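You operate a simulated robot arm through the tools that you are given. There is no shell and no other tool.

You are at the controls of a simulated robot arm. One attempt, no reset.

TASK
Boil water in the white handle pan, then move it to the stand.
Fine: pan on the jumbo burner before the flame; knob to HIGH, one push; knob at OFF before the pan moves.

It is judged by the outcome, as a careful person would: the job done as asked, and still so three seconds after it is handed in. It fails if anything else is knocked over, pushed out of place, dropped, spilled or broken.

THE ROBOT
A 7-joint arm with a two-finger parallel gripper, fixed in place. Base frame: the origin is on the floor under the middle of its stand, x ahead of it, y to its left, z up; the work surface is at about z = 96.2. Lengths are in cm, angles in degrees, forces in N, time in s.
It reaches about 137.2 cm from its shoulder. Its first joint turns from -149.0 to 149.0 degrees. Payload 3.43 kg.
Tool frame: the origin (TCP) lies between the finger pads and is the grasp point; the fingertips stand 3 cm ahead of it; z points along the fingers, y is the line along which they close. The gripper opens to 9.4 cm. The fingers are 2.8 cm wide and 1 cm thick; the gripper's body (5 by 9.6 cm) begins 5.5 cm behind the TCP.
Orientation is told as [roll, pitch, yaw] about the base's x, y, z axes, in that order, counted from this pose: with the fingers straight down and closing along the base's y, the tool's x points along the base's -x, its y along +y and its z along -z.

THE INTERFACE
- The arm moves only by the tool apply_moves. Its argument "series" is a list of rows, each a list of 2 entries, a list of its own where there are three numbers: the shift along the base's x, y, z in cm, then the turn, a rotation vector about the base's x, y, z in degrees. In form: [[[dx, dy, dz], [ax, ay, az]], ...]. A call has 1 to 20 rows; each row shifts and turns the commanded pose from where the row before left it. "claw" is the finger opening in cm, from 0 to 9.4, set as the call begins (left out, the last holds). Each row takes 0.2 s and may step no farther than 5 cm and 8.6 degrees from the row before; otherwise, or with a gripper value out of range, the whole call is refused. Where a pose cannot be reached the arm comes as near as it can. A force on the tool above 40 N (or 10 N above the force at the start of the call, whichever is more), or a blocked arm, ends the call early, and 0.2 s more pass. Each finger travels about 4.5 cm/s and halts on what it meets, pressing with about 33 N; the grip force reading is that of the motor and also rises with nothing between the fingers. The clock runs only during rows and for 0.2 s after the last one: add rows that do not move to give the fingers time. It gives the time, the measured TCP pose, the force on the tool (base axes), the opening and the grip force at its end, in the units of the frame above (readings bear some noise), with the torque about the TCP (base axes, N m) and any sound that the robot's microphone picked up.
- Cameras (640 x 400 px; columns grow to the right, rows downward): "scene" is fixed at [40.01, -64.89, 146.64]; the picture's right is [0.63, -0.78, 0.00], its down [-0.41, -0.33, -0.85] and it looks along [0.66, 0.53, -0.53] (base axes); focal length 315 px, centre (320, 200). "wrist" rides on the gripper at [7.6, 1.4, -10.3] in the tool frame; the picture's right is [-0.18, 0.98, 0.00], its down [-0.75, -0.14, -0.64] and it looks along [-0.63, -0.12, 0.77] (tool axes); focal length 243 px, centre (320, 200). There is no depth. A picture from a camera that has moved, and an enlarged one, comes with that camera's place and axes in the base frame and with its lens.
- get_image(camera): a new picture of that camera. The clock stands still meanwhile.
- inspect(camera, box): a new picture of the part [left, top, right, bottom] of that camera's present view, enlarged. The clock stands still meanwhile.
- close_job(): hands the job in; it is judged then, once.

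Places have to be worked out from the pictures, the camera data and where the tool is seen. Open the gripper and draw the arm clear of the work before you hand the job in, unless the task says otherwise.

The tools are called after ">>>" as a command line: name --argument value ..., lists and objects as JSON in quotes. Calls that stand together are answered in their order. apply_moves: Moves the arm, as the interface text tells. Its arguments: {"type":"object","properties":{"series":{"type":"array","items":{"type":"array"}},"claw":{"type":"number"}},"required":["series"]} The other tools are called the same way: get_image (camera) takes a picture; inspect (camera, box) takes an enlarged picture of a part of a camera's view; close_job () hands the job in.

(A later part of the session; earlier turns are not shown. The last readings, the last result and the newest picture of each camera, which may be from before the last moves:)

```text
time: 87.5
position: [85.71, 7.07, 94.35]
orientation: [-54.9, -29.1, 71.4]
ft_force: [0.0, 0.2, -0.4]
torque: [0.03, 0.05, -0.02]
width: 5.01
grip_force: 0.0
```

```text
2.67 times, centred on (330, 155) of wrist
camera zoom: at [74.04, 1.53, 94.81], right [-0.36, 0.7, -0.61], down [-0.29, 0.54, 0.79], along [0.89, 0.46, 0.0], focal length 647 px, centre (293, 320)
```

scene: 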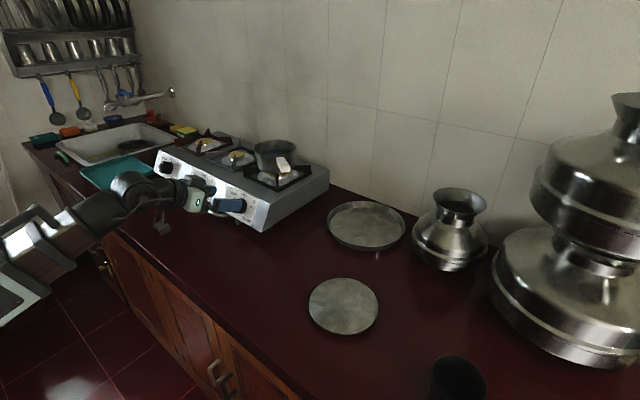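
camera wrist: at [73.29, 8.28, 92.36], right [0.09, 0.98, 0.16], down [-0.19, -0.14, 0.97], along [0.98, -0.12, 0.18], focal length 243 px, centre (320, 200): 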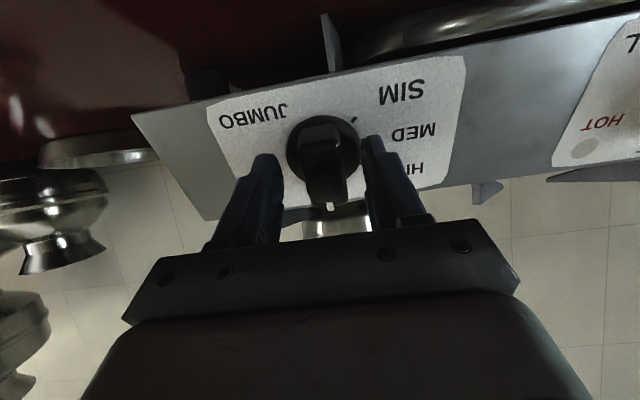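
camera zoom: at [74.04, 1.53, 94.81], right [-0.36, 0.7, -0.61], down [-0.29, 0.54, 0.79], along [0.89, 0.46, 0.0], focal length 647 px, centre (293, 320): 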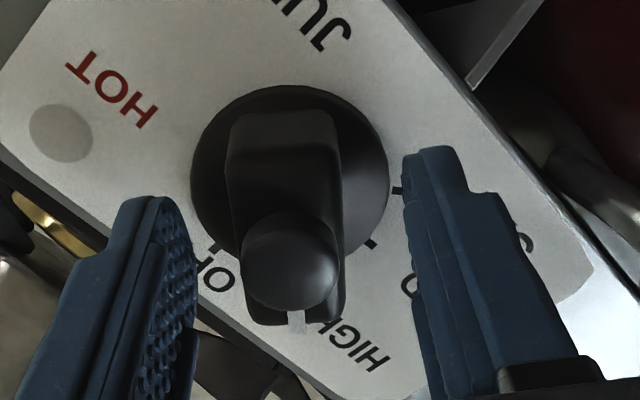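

Positioned with no contact. I'll close to 2.42 cm, just about the bar's width, so it aligns with the fingers.

>>> apply_moves --series '[[[0, 0, 0], [0, 0, 0]], [[0, 0, 0], [0, 0, 0]], [[0, 0, 0], [0, 0, 0]], [[0, 0, 0], [0, 0, 0]], [[0, 0, 0], [0, 0, 0]]]' --claw 2.42

>>> inspect --camera "wrist" --box '[240, 80, 420, 230]'

```text
time: 88.7
position: [85.62, 7.19, 94.29]
orientation: [-54.9, -29.0, 71.4]
ft_force: [0.8, -0.7, 3.2]
torque: [-0.02, -0.12, -0.03]
width: 2.57
grip_force: 1.5
```

```text
2.67 times, centred on (330, 155) of wrist
camera zoom: at [74.04, 1.53, 94.82], right [-0.36, 0.7, -0.61], down [-0.29, 0.54, 0.79], along [0.89, 0.46, 0.01], focal length 647 px, centre (293, 320)
```

zoom: 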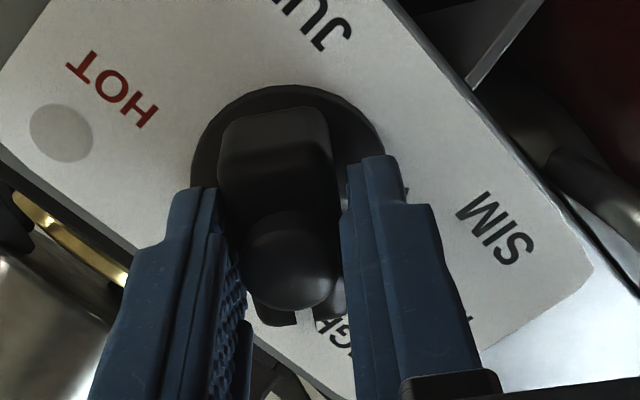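

The bar has turned to line up almost fully. One firm squeeze will finish the alignment.

>>> apply_moves --series '[[[0, 0, 0], [0, 0, 0]], [[0, 0, 0], [0, 0, 0]], [[0, 0, 0], [0, 0, 0]]]' --claw 2.2

>>> apply_moves --series '[[[0, 0, 0], [0, 0, 0]], [[0, 0, 0], [0, 0, 0]], [[0, 0, 0], [0, 0, 0]], [[-0.4, 0, 0.23], [0, 0, 0]], [[-0.87, 0, 0.5], [0, 0, 0]], [[-0.87, 0, 0.5], [0, 0, 0]], [[-0.87, 0, 0.5], [0, 0, 0]], [[-0.87, 0, 0.5], [0, 0, 0]], [[-0.87, 0, 0.5], [0, 0, 0]], [[-0.87, 0, 0.5], [0, 0, 0]], [[-0.4, 0, 0.23], [0, 0, 0]], [[0, 0, 0], [0, 0, 0]]]' --claw 5

>>> inspect --camera "wrist" --box '[220, 30, 440, 190]'

>>> get_image --camera "scene"

```text
time: 89.5
position: [85.67, 7.17, 94.35]
orientation: [-54.9, -29.0, 71.4]
ft_force: [3.4, -2.8, 3.9]
torque: [-0.02, -0.24, -0.01]
width: 2.55
grip_force: 3.2
```

```text
time: 92.1
position: [79.58, 7.04, 97.87]
orientation: [-54.9, -29.0, 71.3]
ft_force: [0.0, -0.3, -0.3]
torque: [0.01, 0.01, 0.04]
width: 5.0
grip_force: 0.2
```

```text
2.50 times, centred on (330, 110) of wrist
camera zoom: at [68.0, 1.5, 98.32], right [-0.36, 0.7, -0.61], down [-0.29, 0.54, 0.79], along [0.89, 0.46, 0.0], focal length 606 px, centre (295, 425)
```

zoom: 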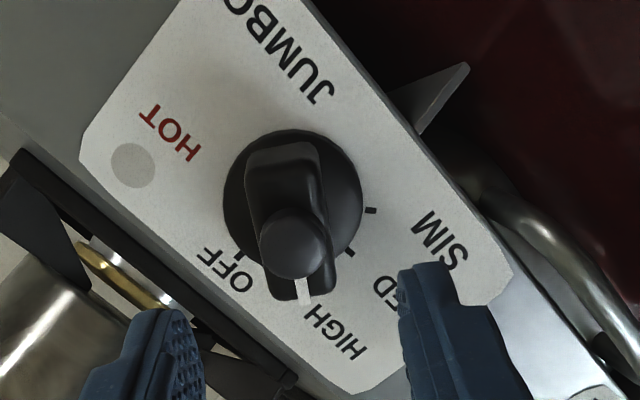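

```text
taken
```

scene: 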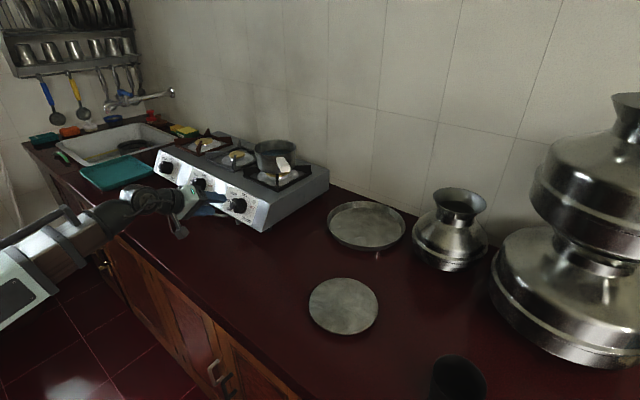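

The bar now reads ≈53–54°, on the HIGH tick (55°), and there's no flame yet, so the igniter push comes next. I'll close the fingers and advance along the axis to just short of the button.

>>> apply_moves --series '[[[0, 0, 0], [0, 0, 0]], [[0, 0, 0], [0, 0, 0]], [[0.4, 0, -0.23], [0, 0, 0]], [[0.7, 0, -0.4], [0, 0, 0]], [[0.7, 0, -0.4], [0, 0, 0]], [[0.4, 0, -0.23], [0, 0, 0]], [[0, 0, 0], [0, 0, 0]]]' --claw 0

>>> get_image --camera "wrist"

>>> inspect --camera "scene" --box '[190, 160, 290, 235]'

```text
time: 93.7
position: [81.8, 7.04, 96.63]
orientation: [-54.9, -29.1, 71.2]
ft_force: [0.2, 0.0, 0.0]
torque: [-0.02, 0.02, 0.03]
width: 0.03
grip_force: 33.0
```

```text
taken
camera wrist: at [70.19, 1.49, 97.02], right [-0.36, 0.7, -0.61], down [-0.29, 0.54, 0.79], along [0.89, 0.46, 0.01], focal length 243 px, centre (320, 200)
```

wrist: 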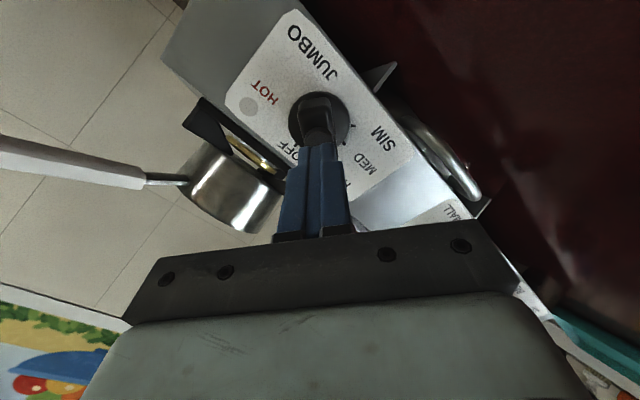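

```text
5.33 times, centred on (240, 198) of scene
camera zoom: at [40.01, -64.89, 146.64], right [0.63, -0.78, 0.0], down [-0.41, -0.33, -0.85], along [0.66, 0.53, -0.53], focal length 1679 px, centre (747, 213)
```

zoom: 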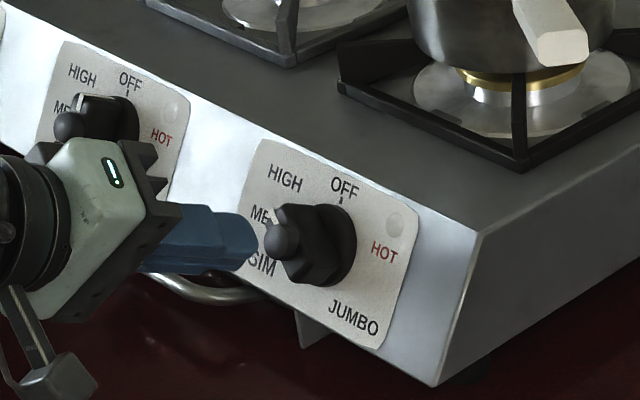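

The closed fingertips are lined up about 0.6 cm from the button. I'll advance in 2 mm steps, reading the force.

>>> apply_moves --series '[[[0.173, 0, -0.1], [0, 0, 0]], [[0.173, 0, -0.1], [0, 0, 0]], [[0.173, 0, -0.1], [0, 0, 0]]]'

```text
time: 94.5
position: [82.34, 7.23, 96.18]
orientation: [-54.9, -29.0, 71.3]
ft_force: [0.4, -0.1, 0.2]
torque: [0.01, -0.02, 0.01]
width: 0.01
grip_force: 32.6
```

No contact yet; a few more small steps.

>>> apply_moves --series '[[[0.13, 0, -0.075], [0, 0, 0]], [[0.13, 0, -0.075], [0, 0, 0]], [[0.13, 0, -0.075], [0, 0, 0]]]'

>>> inspect --camera "scene" --box '[200, 175, 270, 225]'

```text
time: 95.3
position: [82.88, 7.13, 96.04]
orientation: [-54.9, -28.9, 71.3]
ft_force: [0.7, -0.1, 0.3]
torque: [0.07, -0.01, -0.01]
width: 0.0
grip_force: 32.8
```

```text
8.00 times, centred on (235, 200) of scene
camera zoom: at [40.01, -64.89, 146.64], right [0.63, -0.78, 0.0], down [-0.41, -0.33, -0.85], along [0.66, 0.53, -0.53], focal length 2518 px, centre (1000, 200)
```

zoom: 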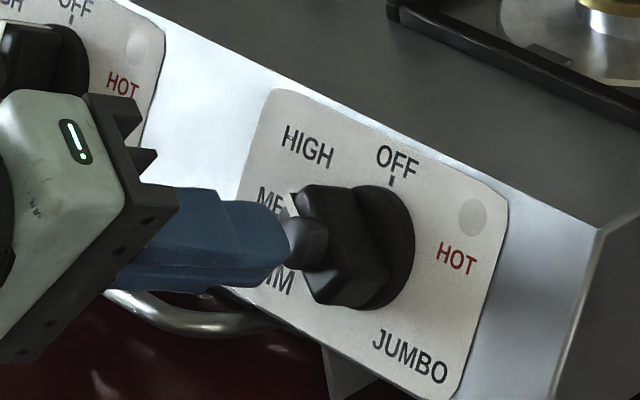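

The fingertip is right at the button now. Continuing with 1 mm steps; this is the single push, so I'll keep moving only inward until it responds.

>>> apply_moves --series '[[[0.087, 0, -0.05], [0, 0, 0]], [[0.087, 0, -0.05], [0, 0, 0]], [[0.087, 0, -0.05], [0, 0, 0]]]'

```text
time: 96.1
position: [83.08, 7.12, 95.75]
orientation: [-54.9, -29.0, 71.3]
ft_force: [-1.0, -0.7, -0.3]
torque: [-0.01, 0.01, 0.01]
width: 0.0
grip_force: 33.3
```

Perhaps the first touch (−1 N). A few more millimetres inward.

>>> apply_moves --series '[[[0.087, 0, -0.05], [0, 0, 0]], [[0.087, 0, -0.05], [0, 0, 0]], [[0.087, 0, -0.05], [0, 0, 0]]]'

```text
time: 96.9
position: [83.29, 7.08, 95.73]
orientation: [-54.9, -29.1, 71.4]
ft_force: [0.5, 0.8, 0.1]
torque: [-0.01, 0.0, 0.03]
width: 0.01
grip_force: 33.4
```

>>> inspect --camera "scene" --box '[200, 175, 270, 225]'

>>> inspect --camera "wrist" --box '[240, 60, 400, 200]'

```text
8.00 times, centred on (235, 200) of scene
camera zoom: at [40.01, -64.89, 146.64], right [0.63, -0.78, 0.0], down [-0.41, -0.33, -0.85], along [0.66, 0.53, -0.53], focal length 2518 px, centre (1000, 200)
```

zoom: 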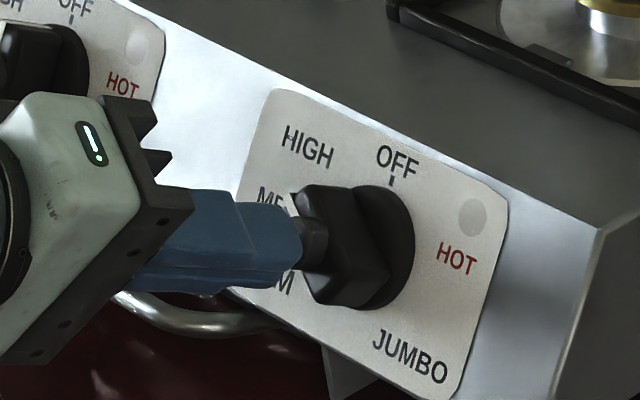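

```text
2.86 times, centred on (320, 130) of wrist
camera zoom: at [71.64, 1.49, 96.17], right [-0.36, 0.7, -0.61], down [-0.29, 0.54, 0.79], along [0.89, 0.46, 0.01], focal length 693 px, centre (320, 400)
```

zoom: 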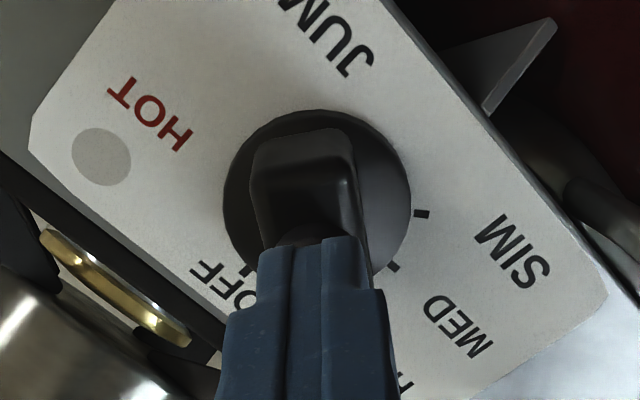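

Still no load; the fingertips are right in front of the button. Continuing inward in 1 mm steps.

>>> apply_moves --series '[[[0.087, 0, -0.05], [0, 0, 0]], [[0.087, 0, -0.05], [0, 0, 0]]]'

```text
time: 97.5
position: [83.41, 7.11, 95.66]
orientation: [-54.9, -29.0, 71.3]
ft_force: [-0.2, -0.1, 0.7]
torque: [0.0, 0.02, 0.04]
width: 0.0
grip_force: 33.1
```

>>> apply_moves --series '[[[0.087, 0, -0.05], [0, 0, 0]], [[0.087, 0, -0.05], [0, 0, 0]]]'

```text
time: 98.1
position: [83.66, 7.17, 95.5]
orientation: [-54.9, -29.0, 71.3]
ft_force: [-2.2, -1.5, 1.1]
torque: [-0.03, -0.02, -0.02]
width: 0.0
grip_force: 32.9
```

Contact: about 2.5 N along the axis. I'll keep pressing in small steps, listening for the igniter.

>>> apply_moves --series '[[[0.087, 0, -0.05], [0, 0, 0]], [[0.087, 0, -0.05], [0, 0, 0]]]'

```text
time: 98.7
position: [83.77, 7.13, 95.32]
orientation: [-54.9, -29.0, 71.3]
ft_force: [-3.2, 1.5, 1.4]
torque: [0.02, -0.01, 0.04]
width: 0.0
grip_force: 32.3
heard: click
```

A click was heard. I'll look at the burner for a flame before moving anything.

>>> inspect --camera "scene" --box '[220, 130, 340, 220]'

>>> get_image --camera "wrist"

```text
4.44 times, centred on (280, 175) of scene
camera zoom: at [40.01, -64.89, 146.64], right [0.63, -0.78, 0.0], down [-0.41, -0.33, -0.85], along [0.66, 0.53, -0.53], focal length 1399 px, centre (498, 311)
```

zoom: 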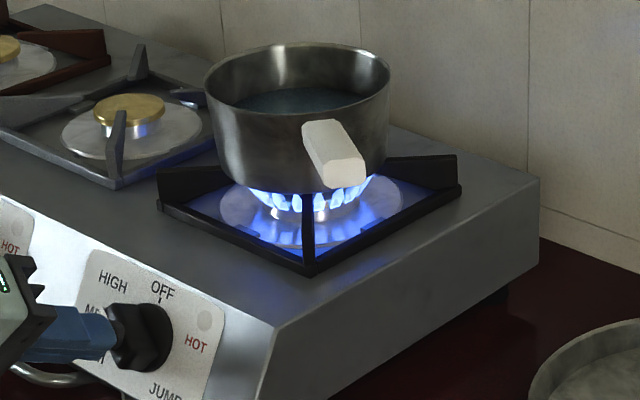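

```text
taken
camera wrist: at [72.14, 1.52, 95.87], right [-0.36, 0.7, -0.61], down [-0.29, 0.54, 0.79], along [0.89, 0.46, 0.0], focal length 243 px, centre (320, 200)
```

wrist: 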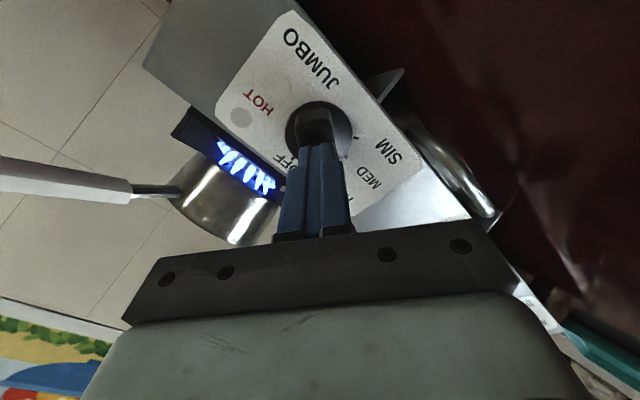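

The flame is lit under the pan with one push. I'll withdraw the fingers straight back along the axis and open them, staying ready at standoff.

>>> apply_moves --series '[[[-0.2, 0, 0.12], [0, 0, 0]], [[-0.6, 0, 0.35], [0, 0, 0]], [[-0.87, 0, 0.5], [0, 0, 0]], [[-0.87, 0, 0.5], [0, 0, 0]], [[-0.87, 0, 0.5], [0, 0, 0]], [[-0.6, 0, 0.35], [0, 0, 0]], [[-0.2, 0, 0.12], [0, 0, 0]], [[0, 0, 0], [0, 0, 0]]]'

>>> apply_moves --series '[[[0, 0, 0], [0, 0, 0]], [[0, 0, 0], [0, 0, 0]], [[0, 0, 0], [0, 0, 0]], [[0, 0, 0], [0, 0, 0]]]' --claw 5

>>> inspect --camera "wrist" --box '[220, 30, 440, 190]'

>>> inspect --camera "scene" --box '[210, 120, 340, 220]'

```text
time: 100.5
position: [79.68, 7.24, 97.85]
orientation: [-54.9, -28.9, 71.3]
ft_force: [-0.4, 0.2, 0.6]
torque: [-0.01, 0.02, 0.0]
width: 0.0
grip_force: 32.6
```

```text
time: 101.5
position: [79.46, 7.12, 97.83]
orientation: [-55.0, -29.0, 71.3]
ft_force: [0.7, 0.4, 0.6]
torque: [-0.04, 0.02, 0.0]
width: 4.99
grip_force: 0.0
```

```text
2.50 times, centred on (330, 110) of wrist
camera zoom: at [67.95, 1.51, 98.31], right [-0.36, 0.7, -0.61], down [-0.29, 0.54, 0.79], along [0.89, 0.46, 0.0], focal length 606 px, centre (295, 425)
```

zoom: 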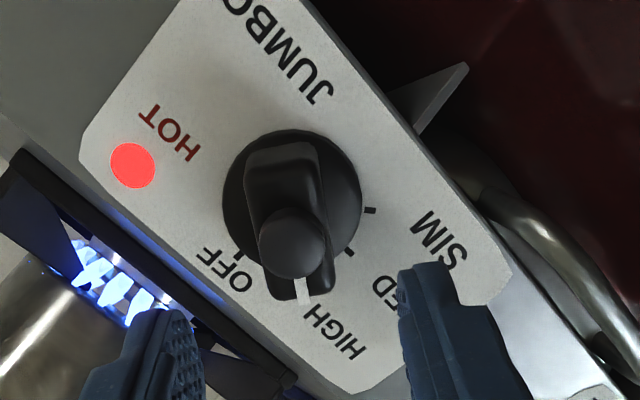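

```text
4.00 times, centred on (275, 170) of scene
camera zoom: at [40.01, -64.89, 146.64], right [0.63, -0.78, 0.0], down [-0.41, -0.33, -0.85], along [0.66, 0.53, -0.53], focal length 1259 px, centre (500, 320)
```

zoom: 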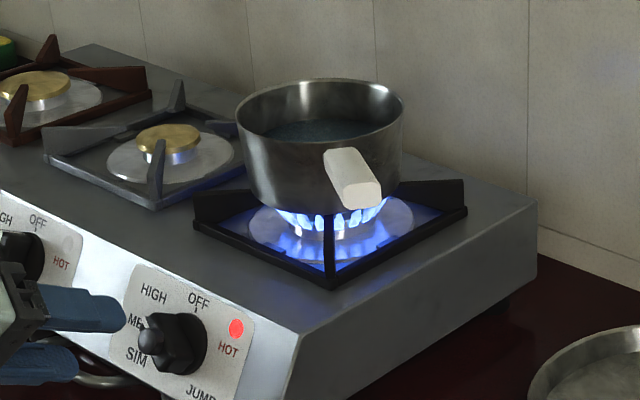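

Flame is on, the HOT lamp lit, and the knob is still at HIGH. Now I'll wait, watching and listening for boiling.

>>> apply_moves --series '[[[0, 0, 0], [0, 0, 0]], [[0, 0, 0], [0, 0, 0]], [[0, 0, 0], [0, 0, 0]], [[0, 0, 0], [0, 0, 0]], [[0, 0, 0], [0, 0, 0]], [[0, 0, 0], [0, 0, 0]], [[0, 0, 0], [0, 0, 0]], [[0, 0, 0], [0, 0, 0]], [[0, 0, 0], [0, 0, 0]], [[0, 0, 0], [0, 0, 0]], [[0, 0, 0], [0, 0, 0]], [[0, 0, 0], [0, 0, 0]], [[0, 0, 0], [0, 0, 0]], [[0, 0, 0], [0, 0, 0]], [[0, 0, 0], [0, 0, 0]], [[0, 0, 0], [0, 0, 0]], [[0, 0, 0], [0, 0, 0]], [[0, 0, 0], [0, 0, 0]], [[0, 0, 0], [0, 0, 0]], [[0, 0, 0], [0, 0, 0]]]'

>>> inspect --camera "scene" --box '[240, 120, 320, 190]'

```text
time: 105.7
position: [79.53, 7.16, 97.74]
orientation: [-54.9, -29.0, 71.3]
ft_force: [-0.2, -0.2, -0.6]
torque: [0.03, -0.01, -0.01]
width: 5.03
grip_force: 0.0
```

```text
5.71 times, centred on (280, 155) of scene
camera zoom: at [40.01, -64.89, 146.64], right [0.63, -0.78, 0.0], down [-0.41, -0.33, -0.85], along [0.66, 0.53, -0.53], focal length 1799 px, centre (549, 457)
```

zoom: 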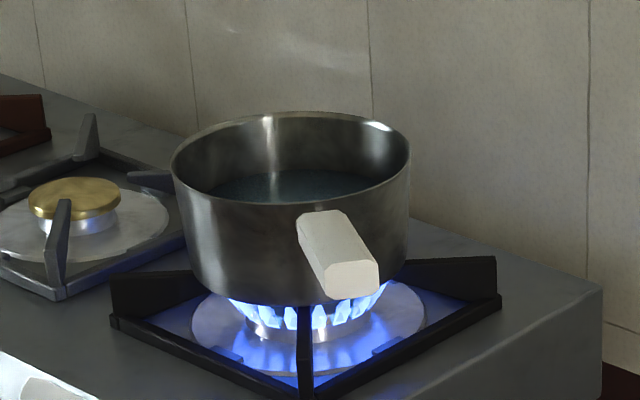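

Faint vapour may be starting, but it isn't boiling yet. I'll keep waiting.

>>> apply_moves --series '[[[0, 0, 0], [0, 0, 0]], [[0, 0, 0], [0, 0, 0]], [[0, 0, 0], [0, 0, 0]], [[0, 0, 0], [0, 0, 0]], [[0, 0, 0], [0, 0, 0]], [[0, 0, 0], [0, 0, 0]], [[0, 0, 0], [0, 0, 0]], [[0, 0, 0], [0, 0, 0]], [[0, 0, 0], [0, 0, 0]], [[0, 0, 0], [0, 0, 0]], [[0, 0, 0], [0, 0, 0]], [[0, 0, 0], [0, 0, 0]], [[0, 0, 0], [0, 0, 0]], [[0, 0, 0], [0, 0, 0]], [[0, 0, 0], [0, 0, 0]], [[0, 0, 0], [0, 0, 0]], [[0, 0, 0], [0, 0, 0]], [[0, 0, 0], [0, 0, 0]], [[0, 0, 0], [0, 0, 0]], [[0, 0, 0], [0, 0, 0]]]'

>>> inspect --camera "scene" --box '[240, 120, 320, 190]'

```text
time: 109.9
position: [79.69, 7.04, 97.76]
orientation: [-54.9, -29.0, 71.3]
ft_force: [0.4, 0.8, 0.2]
torque: [-0.01, -0.01, 0.0]
width: 5.02
grip_force: 0.0
```

```text
5.71 times, centred on (280, 155) of scene
camera zoom: at [40.01, -64.89, 146.64], right [0.63, -0.78, 0.0], down [-0.41, -0.33, -0.85], along [0.66, 0.53, -0.53], focal length 1799 px, centre (549, 457)
```

zoom: 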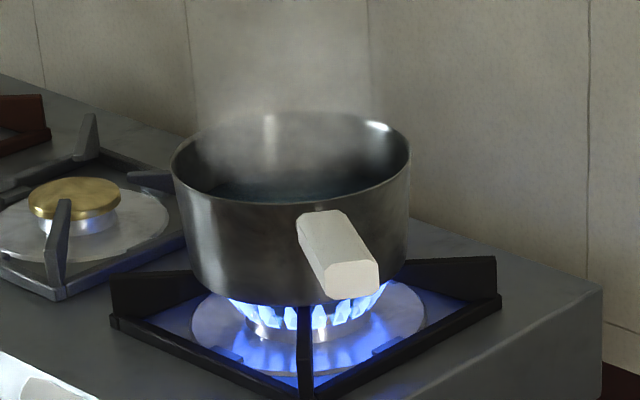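

Steam is rising now; I'll wait for a clear rolling boil (sound or bubbles).

>>> apply_moves --series '[[[0, 0, 0], [0, 0, 0]], [[0, 0, 0], [0, 0, 0]], [[0, 0, 0], [0, 0, 0]], [[0, 0, 0], [0, 0, 0]], [[0, 0, 0], [0, 0, 0]], [[0, 0, 0], [0, 0, 0]], [[0, 0, 0], [0, 0, 0]], [[0, 0, 0], [0, 0, 0]], [[0, 0, 0], [0, 0, 0]], [[0, 0, 0], [0, 0, 0]], [[0, 0, 0], [0, 0, 0]], [[0, 0, 0], [0, 0, 0]], [[0, 0, 0], [0, 0, 0]], [[0, 0, 0], [0, 0, 0]], [[0, 0, 0], [0, 0, 0]]]'

>>> inspect --camera "scene" --box '[240, 120, 320, 190]'

```text
time: 113.1
position: [79.62, 7.16, 97.77]
orientation: [-54.9, -29.1, 71.3]
ft_force: [-0.4, 0.4, -0.1]
torque: [-0.03, -0.03, -0.02]
width: 5.01
grip_force: 0.0
```

```text
5.71 times, centred on (280, 155) of scene
camera zoom: at [40.01, -64.89, 146.64], right [0.63, -0.78, 0.0], down [-0.41, -0.33, -0.85], along [0.66, 0.53, -0.53], focal length 1799 px, centre (549, 457)
```

zoom: 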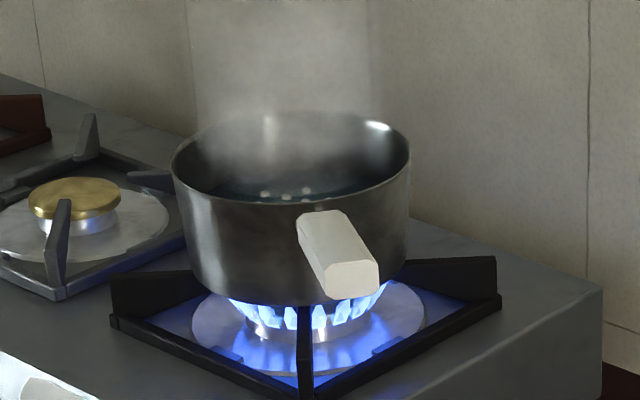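

Steam plus the first bubbles on the surface. I'll give it a few more seconds to be sure it is fully boiling.

>>> apply_moves --series '[[[0, 0, 0], [0, 0, 0]], [[0, 0, 0], [0, 0, 0]], [[0, 0, 0], [0, 0, 0]], [[0, 0, 0], [0, 0, 0]], [[0, 0, 0], [0, 0, 0]], [[0, 0, 0], [0, 0, 0]], [[0, 0, 0], [0, 0, 0]], [[0, 0, 0], [0, 0, 0]], [[0, 0, 0], [0, 0, 0]], [[0, 0, 0], [0, 0, 0]], [[0, 0, 0], [0, 0, 0]], [[0, 0, 0], [0, 0, 0]], [[0, 0, 0], [0, 0, 0]], [[0, 0, 0], [0, 0, 0]], [[0, 0, 0], [0, 0, 0]]]'

>>> inspect --camera "scene" --box '[240, 120, 320, 190]'

```text
time: 116.3
position: [79.69, 7.07, 97.8]
orientation: [-54.9, -29.0, 71.3]
ft_force: [-0.2, -0.4, 0.6]
torque: [-0.01, 0.02, 0.01]
width: 5.02
grip_force: 0.0
```

```text
5.71 times, centred on (280, 155) of scene
camera zoom: at [40.01, -64.89, 146.64], right [0.63, -0.78, 0.0], down [-0.41, -0.33, -0.85], along [0.66, 0.53, -0.53], focal length 1799 px, centre (549, 457)
```

zoom: 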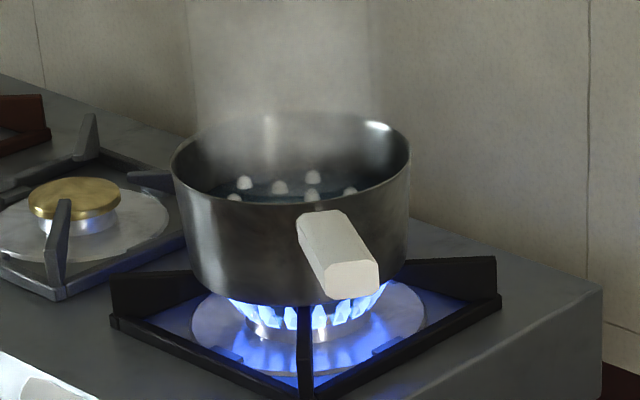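

Large bubbles and plenty of steam: the water is boiling. Now to turn the knob OFF: I'll go back in along the axis with the fingers straddling the bar.

>>> apply_moves --series '[[[0.4, 0, -0.23], [0, 0, 0]], [[0.87, 0, -0.5], [0, 0, 0]], [[0.87, 0, -0.5], [0, 0, 0]], [[0.87, 0, -0.5], [0, 0, 0]], [[0.87, 0, -0.5], [0, 0, 0]], [[0.87, 0, -0.5], [0, 0, 0]], [[0.87, 0, -0.5], [0, 0, 0]], [[0.4, 0, -0.22], [0, 0, 0]], [[0, 0, 0], [0, 0, 0]]]'

>>> inspect --camera "wrist" --box '[240, 80, 420, 230]'

```text
time: 118.3
position: [85.71, 7.15, 94.41]
orientation: [-54.9, -29.0, 71.4]
ft_force: [-0.2, 0.0, 0.4]
torque: [-0.01, -0.03, -0.02]
width: 4.97
grip_force: 0.0
```

```text
2.67 times, centred on (330, 155) of wrist
camera zoom: at [73.97, 1.53, 94.87], right [-0.36, 0.7, -0.61], down [-0.29, 0.54, 0.79], along [0.89, 0.46, 0.0], focal length 647 px, centre (293, 320)
```

zoom: 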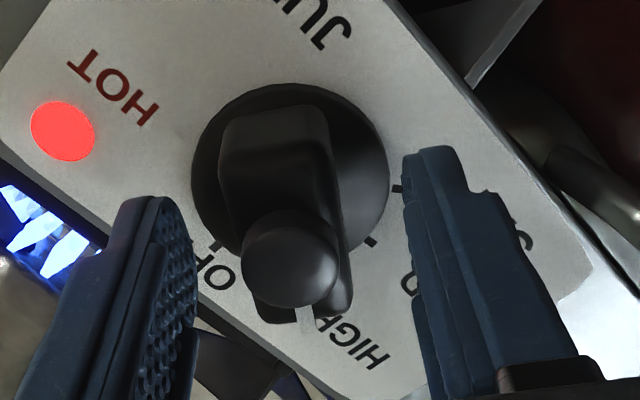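

Well placed, no contact. I'll close loosely to 2.7 cm and turn clockwise halfway back.

>>> apply_moves --series '[[[0, 0, 0], [0, 0, 0]], [[0, 0, 0], [0, 0, 0]], [[0, 0, 0], [0, 0, 0]], [[0, 0, 0], [1.7, 0, -1.0]], [[0, 0, 0], [3.46, 0, -2.0]], [[0, 0, 0], [3.46, 0, -2.0]], [[0, 0, 0], [3.46, 0, -2.0]], [[0, 0, 0], [3.46, 0, -2.0]], [[0, 0, 0], [3.46, 0, -2.0]], [[0, 0, 0], [3.46, 0, -2.0]], [[0, 0, 0], [1.7, 0, -1.0]], [[0, 0, 0], [0, 0, 0]]]' --claw 2.7

>>> inspect --camera "wrist" --box '[240, 80, 420, 230]'

```text
time: 120.9
position: [85.62, 7.19, 94.39]
orientation: [-38.9, -49.7, 46.6]
ft_force: [0.2, -1.0, 0.2]
torque: [-0.06, -0.02, -0.03]
width: 2.77
grip_force: 0.8
```

```text
2.67 times, centred on (330, 155) of wrist
camera zoom: at [72.98, 4.72, 93.17], right [-0.15, 0.95, -0.26], down [-0.19, 0.23, 0.96], along [0.97, 0.19, 0.15], focal length 647 px, centre (293, 320)
```

zoom: 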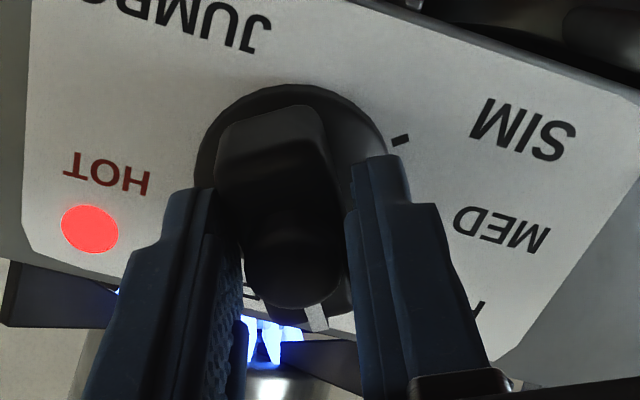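

Turning smoothly with almost no load. I'll continue the remaining ~28° to OFF.

>>> apply_moves --series '[[[0, 0, 0], [1.7, 0, -1.0]], [[0, 0.02, 0], [3.46, 0, -2.0]], [[0, 0.02, 0], [3.46, 0, -2.0]], [[0, 0.02, 0], [3.46, 0, -2.0]], [[0, 0.02, 0], [3.46, 0, -2.0]], [[0, 0.02, 0], [3.46, 0, -2.0]], [[0, 0, 0], [3.46, 0, -2.0]], [[0, 0, 0], [1.9, 0, -1.1]], [[0, 0, 0], [0, 0, 0]]]'

>>> inspect --camera "wrist" --box '[240, 80, 420, 230]'

>>> inspect --camera "scene" --box '[210, 120, 340, 220]'

```text
time: 122.9
position: [85.62, 7.2, 94.33]
orientation: [0.5, -60.0, -0.3]
ft_force: [-0.5, -1.5, -0.1]
torque: [-0.04, 0.03, -0.04]
width: 2.8
grip_force: 0.9
```

```text
2.67 times, centred on (330, 155) of wrist
camera zoom: at [72.9, 8.57, 92.94], right [0.09, 0.98, 0.16], down [-0.18, -0.14, 0.97], along [0.98, -0.12, 0.16], focal length 647 px, centre (293, 320)
```

zoom: 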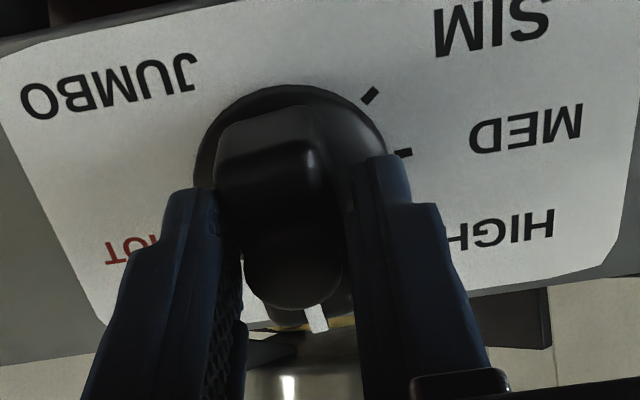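

```text
4.00 times, centred on (275, 170) of scene
camera zoom: at [40.01, -64.89, 146.64], right [0.63, -0.78, 0.0], down [-0.41, -0.33, -0.85], along [0.66, 0.53, -0.53], focal length 1259 px, centre (500, 320)
```

zoom: 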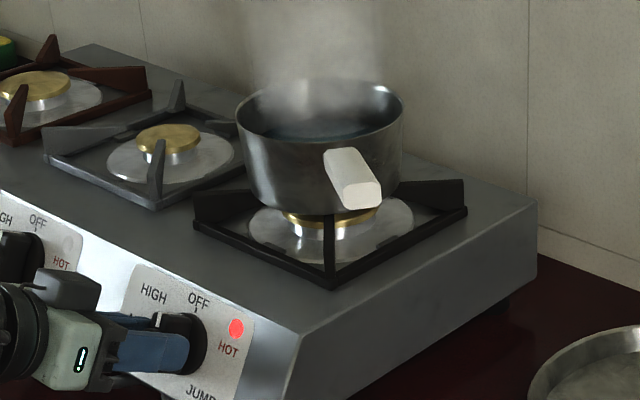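

The flame is out. I'll squeeze to bring the bar exactly upright at OFF, then open, back out and verify the pointer.

>>> apply_moves --series '[[[0, 0, 0], [0, 0, 0]], [[0, 0, 0], [0, 0, 0]], [[0, 0, 0], [0, 0, 0]], [[0, 0, 0], [0, 0, 0]]]' --claw 2.2

>>> inspect --camera "wrist" --box '[240, 80, 420, 230]'

```text
time: 123.9
position: [85.71, 7.18, 94.29]
orientation: [0.3, -59.9, -0.2]
ft_force: [-2.0, -6.0, -2.5]
torque: [-0.24, 0.15, -0.28]
width: 2.38
grip_force: 44.6
```

```text
2.67 times, centred on (330, 155) of wrist
camera zoom: at [72.89, 8.53, 92.93], right [0.09, 0.98, 0.16], down [-0.18, -0.14, 0.97], along [0.98, -0.12, 0.16], focal length 647 px, centre (293, 320)
```

zoom: 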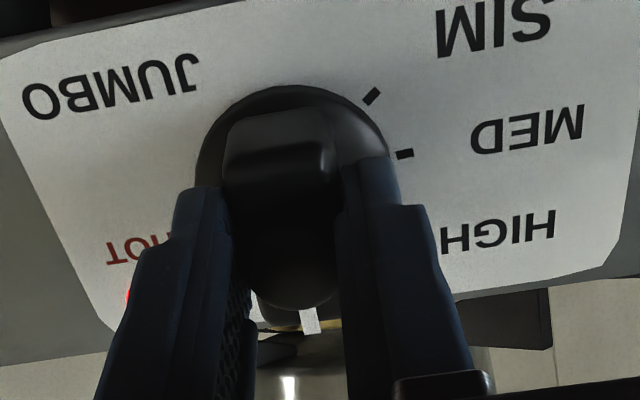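

The bar is now gripped squarely at 0° (width 2.38). I'll open and retreat along the axis, and check the pointer at OFF.

>>> apply_moves --series '[[[0, 0, 0], [0, 0, 0]], [[0, 0, 0], [0, 0, 0]], [[0, 0, 0], [0, 0, 0]], [[-0.4, 0, 0.23], [0, 0, 0]], [[-0.87, 0, 0.5], [0, 0, 0]], [[-0.87, 0, 0.5], [0, 0, 0]], [[-0.87, 0, 0.5], [0, 0, 0]], [[-0.87, 0, 0.5], [0, 0, 0]], [[-0.87, 0, 0.5], [0, 0, 0]], [[-0.87, 0, 0.5], [0, 0, 0]], [[-0.87, 0, 0.5], [0, 0, 0]], [[-0.4, 0, 0.23], [0, 0, 0]], [[0, 0, 0], [0, 0, 0]]]' --claw 5

>>> inspect --camera "wrist" --box '[230, 50, 430, 175]'

>>> inspect --camera "scene" --box '[200, 130, 330, 230]'

```text
time: 126.7
position: [78.72, 7.22, 98.36]
orientation: [0.3, -60.0, -0.2]
ft_force: [-0.6, 0.3, 0.1]
torque: [0.01, -0.05, -0.04]
width: 4.98
grip_force: 0.0
```

```text
3.20 times, centred on (330, 112) of wrist
camera zoom: at [66.0, 8.57, 96.94], right [0.09, 0.98, 0.16], down [-0.18, -0.14, 0.97], along [0.98, -0.12, 0.16], focal length 776 px, centre (288, 480)
```

zoom: 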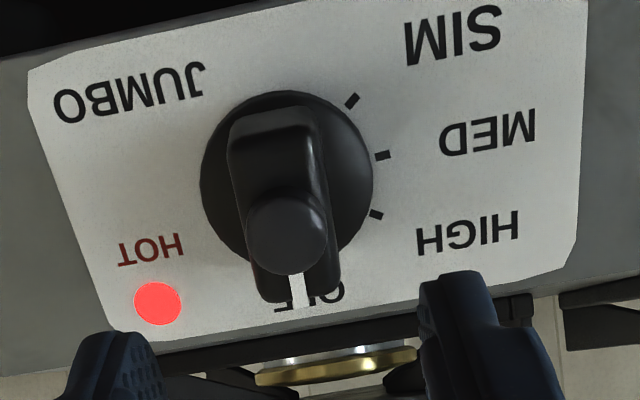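

```text
4.00 times, centred on (265, 180) of scene
camera zoom: at [40.01, -64.89, 146.64], right [0.63, -0.78, 0.0], down [-0.41, -0.33, -0.85], along [0.66, 0.53, -0.53], focal length 1259 px, centre (540, 280)
```

zoom: 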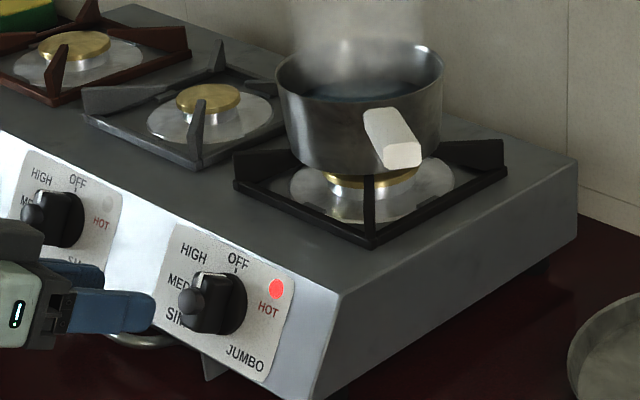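

Pointer is at OFF, the flame is out (the HOT lamp is just residual heat) and the pan hasn't moved. Now I'll retreat up and to the right to free space before re-orienting the hand for the pan.

>>> apply_moves --series '[[[-0.2, -0.3, 0.3], [0, 0, 0]], [[-0.3, -0.9, 0.8], [0, 0, 0]], [[-0.3, -1.3, 1.0], [0, 0, 0]], [[-0.3, -1.3, 1.0], [0, 0, 0]], [[-0.3, -1.3, 1.0], [0, 0, 0]], [[-0.3, -1.3, 1.0], [0, 0, 0]], [[-0.3, -1.3, 1.0], [0, 0, 0]], [[-0.3, -1.3, 1.0], [0, 0, 0]], [[-0.3, -1.3, 1.0], [0, 0, 0]], [[-0.1, -0.9, 0.8], [0, 0, 0]], [[0, -0.3, 0.2], [0, 0, 0]], [[0, 0, 0], [0, 0, 0]]]'

>>> apply_moves --series '[[[0, 0, 0], [1.7, 0, -1.0]], [[0, 0, 0], [3.5, 0, -2.0]], [[0, 0, 0], [5.2, 0, -3.0]], [[0, 0, 0], [5.2, 0, -3.0]], [[0, 0, 0], [5.2, 0, -3.0]], [[0, 0, 0], [5.2, 0, -3.0]], [[0, 0, 0], [5.2, 0, -3.0]], [[0, 0, 0], [5.2, 0, -3.0]], [[0, 0, 0], [5.2, 0, -3.0]], [[0, 0, 0], [5.2, 0, -3.0]], [[0, 0, 0], [5.2, 0, -3.0]], [[0, 0, 0], [5.2, 0, -3.0]], [[0, 0, 0], [5.2, 0, -3.0]], [[0, 0, 0], [5.2, 0, -3.0]], [[0, 0, 0], [5.2, 0, -3.0]], [[0, 0, 0], [3.5, 0, -2.0]], [[0, 0, 0], [1.7, 0, -1.0]], [[0, 0, 0], [0, 0, 0]]]' --claw 9.4

```text
time: 129.3
position: [76.07, -4.23, 107.37]
orientation: [0.4, -60.0, -0.3]
ft_force: [0.0, 0.8, 0.8]
torque: [-0.01, 0.04, 0.01]
width: 5.0
grip_force: 0.1
```

```text
time: 133.1
position: [76.16, -4.33, 107.52]
orientation: [60.2, 0.2, -90.0]
ft_force: [0.5, 0.0, 0.0]
torque: [0.0, -0.01, -0.02]
width: 9.38
grip_force: 0.0
```

Halfway rolled, all quiet. I'll go on rolling another 60° while rising to about z=118.

>>> apply_moves --series '[[[0.1, -0.3, 0.4], [2.2, 0, -1.25]], [[0.15, -0.65, 0.9], [4.33, 0, -2.5]], [[0.15, -0.65, 0.9], [4.33, 0, -2.5]], [[0.15, -0.65, 0.9], [4.33, 0, -2.5]], [[0.15, -0.65, 0.9], [4.33, 0, -2.5]], [[0.15, -0.65, 0.9], [4.33, 0, -2.5]], [[0.15, -0.65, 0.9], [4.33, 0, -2.5]], [[0.15, -0.65, 0.9], [4.33, 0, -2.5]], [[0.15, -0.65, 0.9], [4.33, 0, -2.5]], [[0.15, -0.65, 0.9], [4.33, 0, -2.5]], [[0.15, -0.65, 0.9], [4.33, 0, -2.5]], [[0.15, -0.65, 0.9], [4.33, 0, -2.5]], [[0.1, -0.4, 0.5], [2.2, 0, -1.25]], [[0, 0, 0], [0, 0, 0]]]'

>>> get_image --camera "scene"

```text
time: 136.1
position: [77.91, -12.08, 118.32]
orientation: [41.0, 48.9, -131.2]
ft_force: [0.0, -0.5, 0.2]
torque: [0.03, 0.02, -0.02]
width: 9.37
grip_force: 0.0
```

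```text
taken
```

scene: 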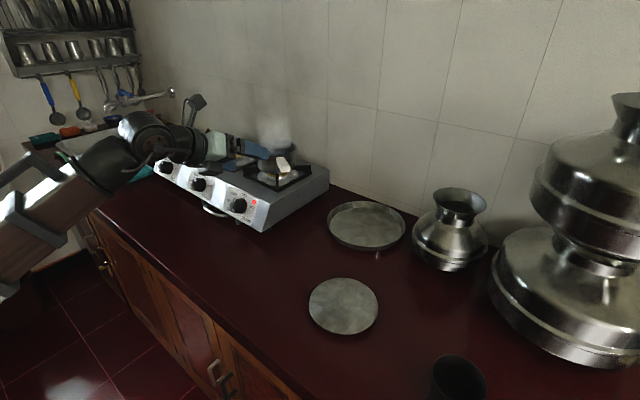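

Good. Now I'll swing the hand 54.7° about the vertical while moving to above the pan handle at safe height.

>>> apply_moves --series '[[[0.5, 0.2, 0], [0, 0, 1.3]], [[1.0, 0.4, 0.05], [0, 0, 2.6]], [[1.2, 0.5, 0.05], [0, 0, 3.2]], [[1.2, 0.5, 0.05], [0, 0, 3.2]], [[1.2, 0.5, 0.05], [0, 0, 3.2]], [[1.2, 0.5, 0.05], [0, 0, 3.2]], [[1.2, 0.5, 0.05], [0, 0, 3.2]], [[1.2, 0.5, 0.05], [0, 0, 3.2]], [[1.2, 0.5, 0.05], [0, 0, 3.2]], [[1.2, 0.5, 0.05], [0, 0, 3.2]], [[1.2, 0.5, 0.05], [0, 0, 3.2]], [[1.2, 0.5, 0.05], [0, 0, 3.2]], [[1.2, 0.5, 0.05], [0, 0, 3.2]], [[1.2, 0.5, 0.05], [0, 0, 3.2]], [[1.2, 0.5, 0.05], [0, 0, 3.2]], [[1.2, 0.5, 0], [0, 0, 3.2]], [[1.2, 0.5, 0], [0, 0, 3.2]], [[0.9, 0.4, 0], [0, 0, 2.0]], [[0.45, 0.3, 0], [0, 0, 0.8]], [[0, 0, 0], [0, 0, 0]]]'

>>> get_image --camera "scene"

>>> get_image --camera "wrist"

```text
time: 140.3
position: [98.78, -3.24, 119.09]
orientation: [40.8, 48.7, -76.3]
ft_force: [-0.7, -0.4, -0.5]
torque: [0.01, 0.01, -0.02]
width: 9.37
grip_force: 0.2
```

```text
taken
```

scene: 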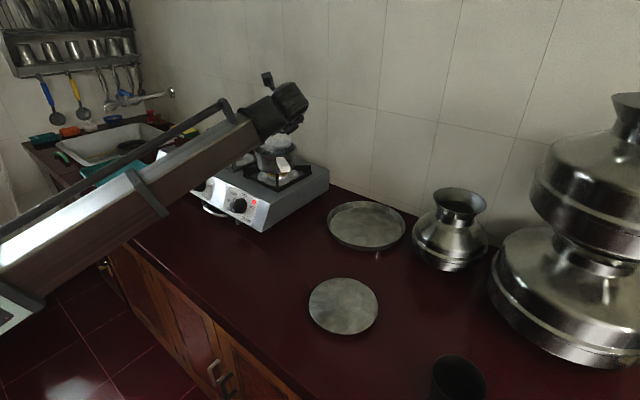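

```text
taken
camera wrist: at [93.59, -6.15, 130.44], right [0.86, -0.41, 0.29], down [-0.33, -0.89, -0.31], along [0.38, 0.17, -0.91], focal length 243 px, centre (320, 200)
```

wrist: 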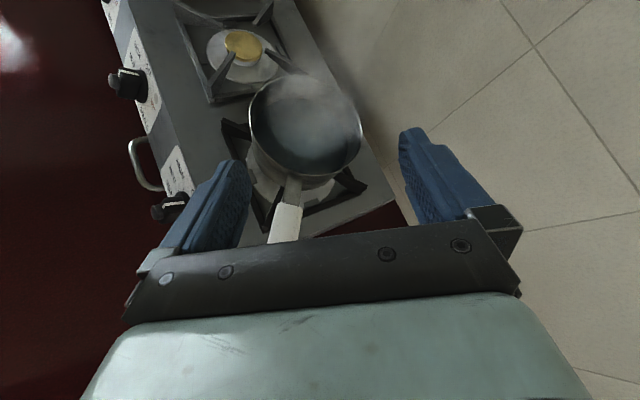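

In position above. Now I'll reduce the tilt to 38° and roll the last 30° so the fingers line up with the handle.

>>> apply_moves --series '[[[0, 0, 0], [-1.1, 0.8, 0]], [[0, 0, 0], [-2.24, 1.59, 0]], [[0, 0, 0], [-2.24, 1.59, 0]], [[0, 0, 0], [-2.24, 1.59, 0]], [[0, 0, 0], [-2.24, 1.59, 0]], [[0, 0, 0], [-2.24, 1.59, 0]], [[0, 0, 0], [-2.24, 1.59, 0]], [[0, 0, 0], [-2.24, 1.59, 0]], [[0, 0, 0], [-1.1, 0.8, 0]], [[0, 0, 0], [0.7, 0.95, -1.5]], [[0, 0, 0], [1.335, 1.886, -2.955]], [[0, 0, 0], [1.335, 1.886, -2.955]], [[0, 0, 0], [1.335, 1.886, -2.955]], [[0, 0, 0], [1.335, 1.886, -2.955]], [[0, 0, 0], [1.335, 1.886, -2.955]], [[0, 0, 0], [1.335, 1.886, -2.955]], [[0, 0, 0], [1.335, 1.886, -2.955]], [[0, 0, 0], [0.65, 0.95, -1.45]], [[0, 0, 0], [0, 0, 0]]]'

>>> get_image --camera "wrist"

```text
time: 144.3
position: [98.65, -3.24, 118.95]
orientation: [-0.1, 38.1, -125.7]
ft_force: [-0.9, -0.5, 0.6]
torque: [0.02, 0.0, -0.04]
width: 9.4
grip_force: 0.1
```

```text
taken
camera wrist: at [99.67, -4.51, 131.73], right [0.71, -0.69, -0.12], down [-0.69, -0.72, 0.04], along [-0.11, 0.05, -0.99], focal length 243 px, centre (320, 200)
```

wrist: 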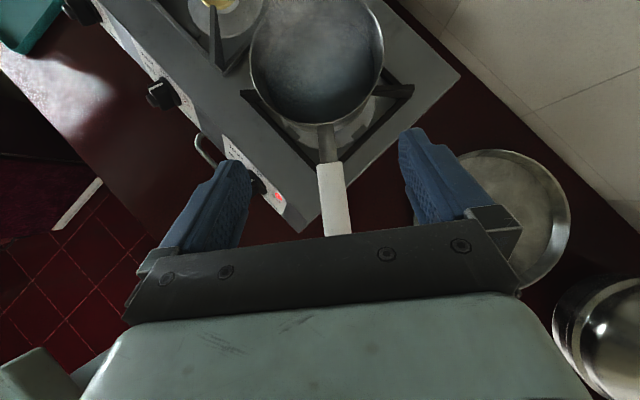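

The view matches the one right after releasing the pan, so pan and hand are aligned. I'll descend straight onto the handle.

>>> apply_moves --series '[[[0.03, 0, -0.5], [0, 0, 0.1]], [[0.03, 0, -1.0], [0, 0, 0.1]], [[0.03, 0, -1.2], [0, 0, 0.1]], [[0.01, 0, -1.2], [0, 0, 0.1]], [[0, 0, -1.2], [0, 0, 0]], [[0, 0, -1.2], [0, 0, 0]], [[0, 0, -1.2], [0, 0, 0]], [[0, 0, -1.2], [0, 0, 0]], [[0, 0, -1.0], [0, 0, 0]], [[0, 0, -0.8], [0, 0, 0]], [[0, 0, -0.6], [0, 0, 0]], [[0, 0, -0.3], [0, 0, 0]], [[0, 0, 0], [0, 0, 0]], [[0, 0, 0], [0, 0, 0]]]'

>>> get_image --camera "wrist"

>>> inspect --camera "scene" --box '[210, 100, 340, 240]'

```text
time: 147.3
position: [98.89, -3.37, 107.5]
orientation: [-0.1, 38.1, -125.3]
ft_force: [0.1, 0.0, 0.1]
torque: [-0.03, -0.02, 0.0]
width: 9.37
grip_force: 0.1
```

```text
taken
camera wrist: at [99.81, -4.52, 120.35], right [0.72, -0.69, -0.11], down [-0.69, -0.73, 0.04], along [-0.11, 0.05, -0.99], focal length 243 px, centre (320, 200)
```

wrist: 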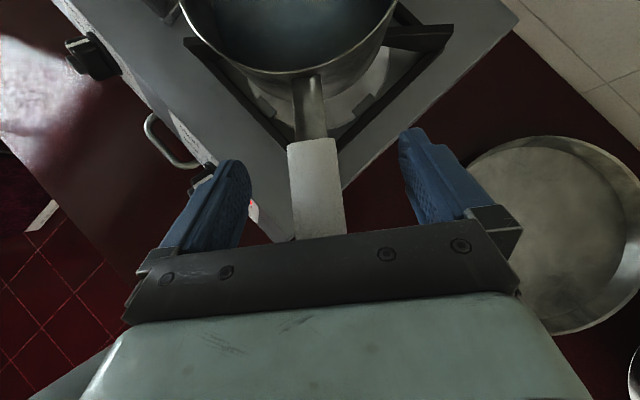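

```text
2.86 times, centred on (275, 170) of scene
camera zoom: at [40.01, -64.89, 146.64], right [0.63, -0.78, 0.0], down [-0.41, -0.33, -0.85], along [0.66, 0.53, -0.53], focal length 899 px, centre (449, 286)
```

zoom: 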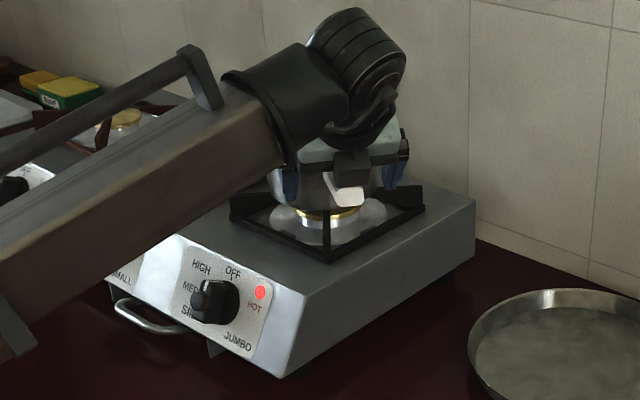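

The handle is centred between the fingers with no contact. I'll close on it.

>>> apply_moves --series '[[[0, 0, 0], [0, 0, 0]], [[0, 0, 0], [0, 0, 0]], [[0, 0, 0], [0, 0, 0]], [[0, 0, 0], [0, 0, 0]], [[0, 0, 0], [0, 0, 0]], [[0, 0, 0], [0, 0, 0]], [[0, 0, 0], [0, 0, 0]]]' --claw 0

>>> get_image --camera "wrist"

```text
time: 148.9
position: [98.84, -3.36, 107.42]
orientation: [-0.1, 38.1, -125.3]
ft_force: [-3.1, 0.8, -0.4]
torque: [-0.01, -0.01, 0.12]
width: 3.01
grip_force: 32.6
```

```text
taken
camera wrist: at [99.8, -4.51, 120.36], right [0.72, -0.69, -0.11], down [-0.69, -0.73, 0.04], along [-0.11, 0.05, -0.99], focal length 243 px, centre (320, 200)
```

wrist: 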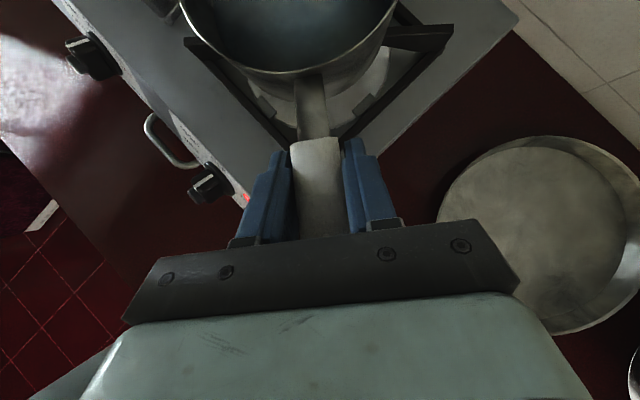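

Grip is solid (3.0 cm, 33 N). I'll lift gently off the grate and check.

>>> apply_moves --series '[[[0, 0, 0.15], [0, 0, 0]], [[0, 0, 0.25], [0, 0, 0]], [[0, 0, 0.4], [0, 0, 0]], [[0, 0, 0.5], [0, 0, 0]], [[0, 0, 0.6], [0, 0, 0]], [[0, 0, 0.7], [0, 0, 0]], [[0, 0, 0.7], [0, 0, 0]], [[0, 0, 0.7], [0, 0, 0]], [[0, 0, 0.6], [0, 0, 0]], [[0, 0, 0.4], [0, 0, 0]], [[0, 0, 0.2], [0, 0, 0]], [[0, 0, 0], [0, 0, 0]], [[0, 0, 0], [0, 0, 0]]]'

>>> get_image --camera "wrist"

>>> inspect --camera "scene" --box '[210, 100, 340, 240]'

```text
time: 151.7
position: [98.79, -3.45, 112.66]
orientation: [-0.1, 38.1, -125.2]
ft_force: [-0.3, 0.4, -9.0]
torque: [-0.78, 0.55, 0.01]
width: 3.02
grip_force: 32.7
```

```text
taken
camera wrist: at [99.83, -4.5, 125.52], right [0.72, -0.69, -0.11], down [-0.69, -0.73, 0.04], along [-0.11, 0.05, -0.99], focal length 243 px, centre (320, 200)
```

wrist: 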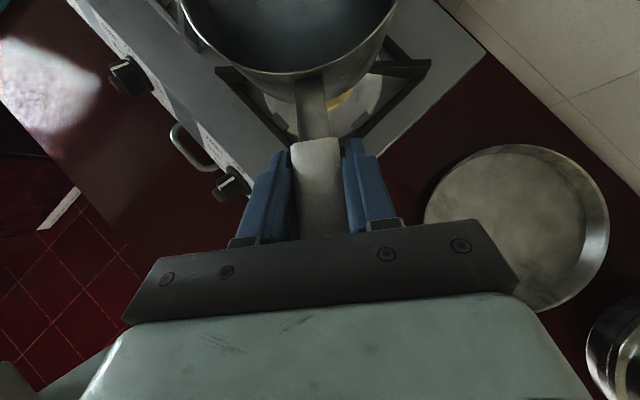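

```text
2.86 times, centred on (275, 170) of scene
camera zoom: at [40.01, -64.89, 146.64], right [0.63, -0.78, 0.0], down [-0.41, -0.33, -0.85], along [0.66, 0.53, -0.53], focal length 899 px, centre (449, 286)
```

zoom: 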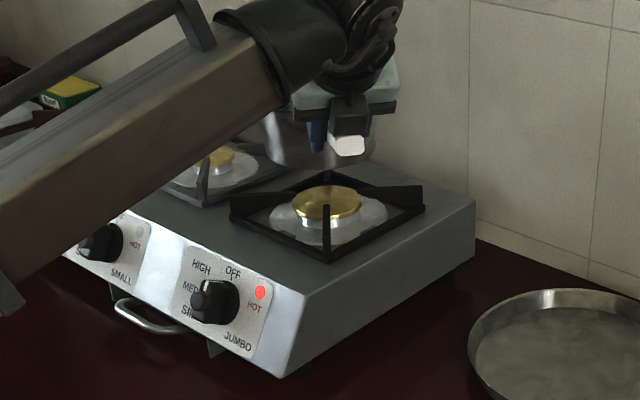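

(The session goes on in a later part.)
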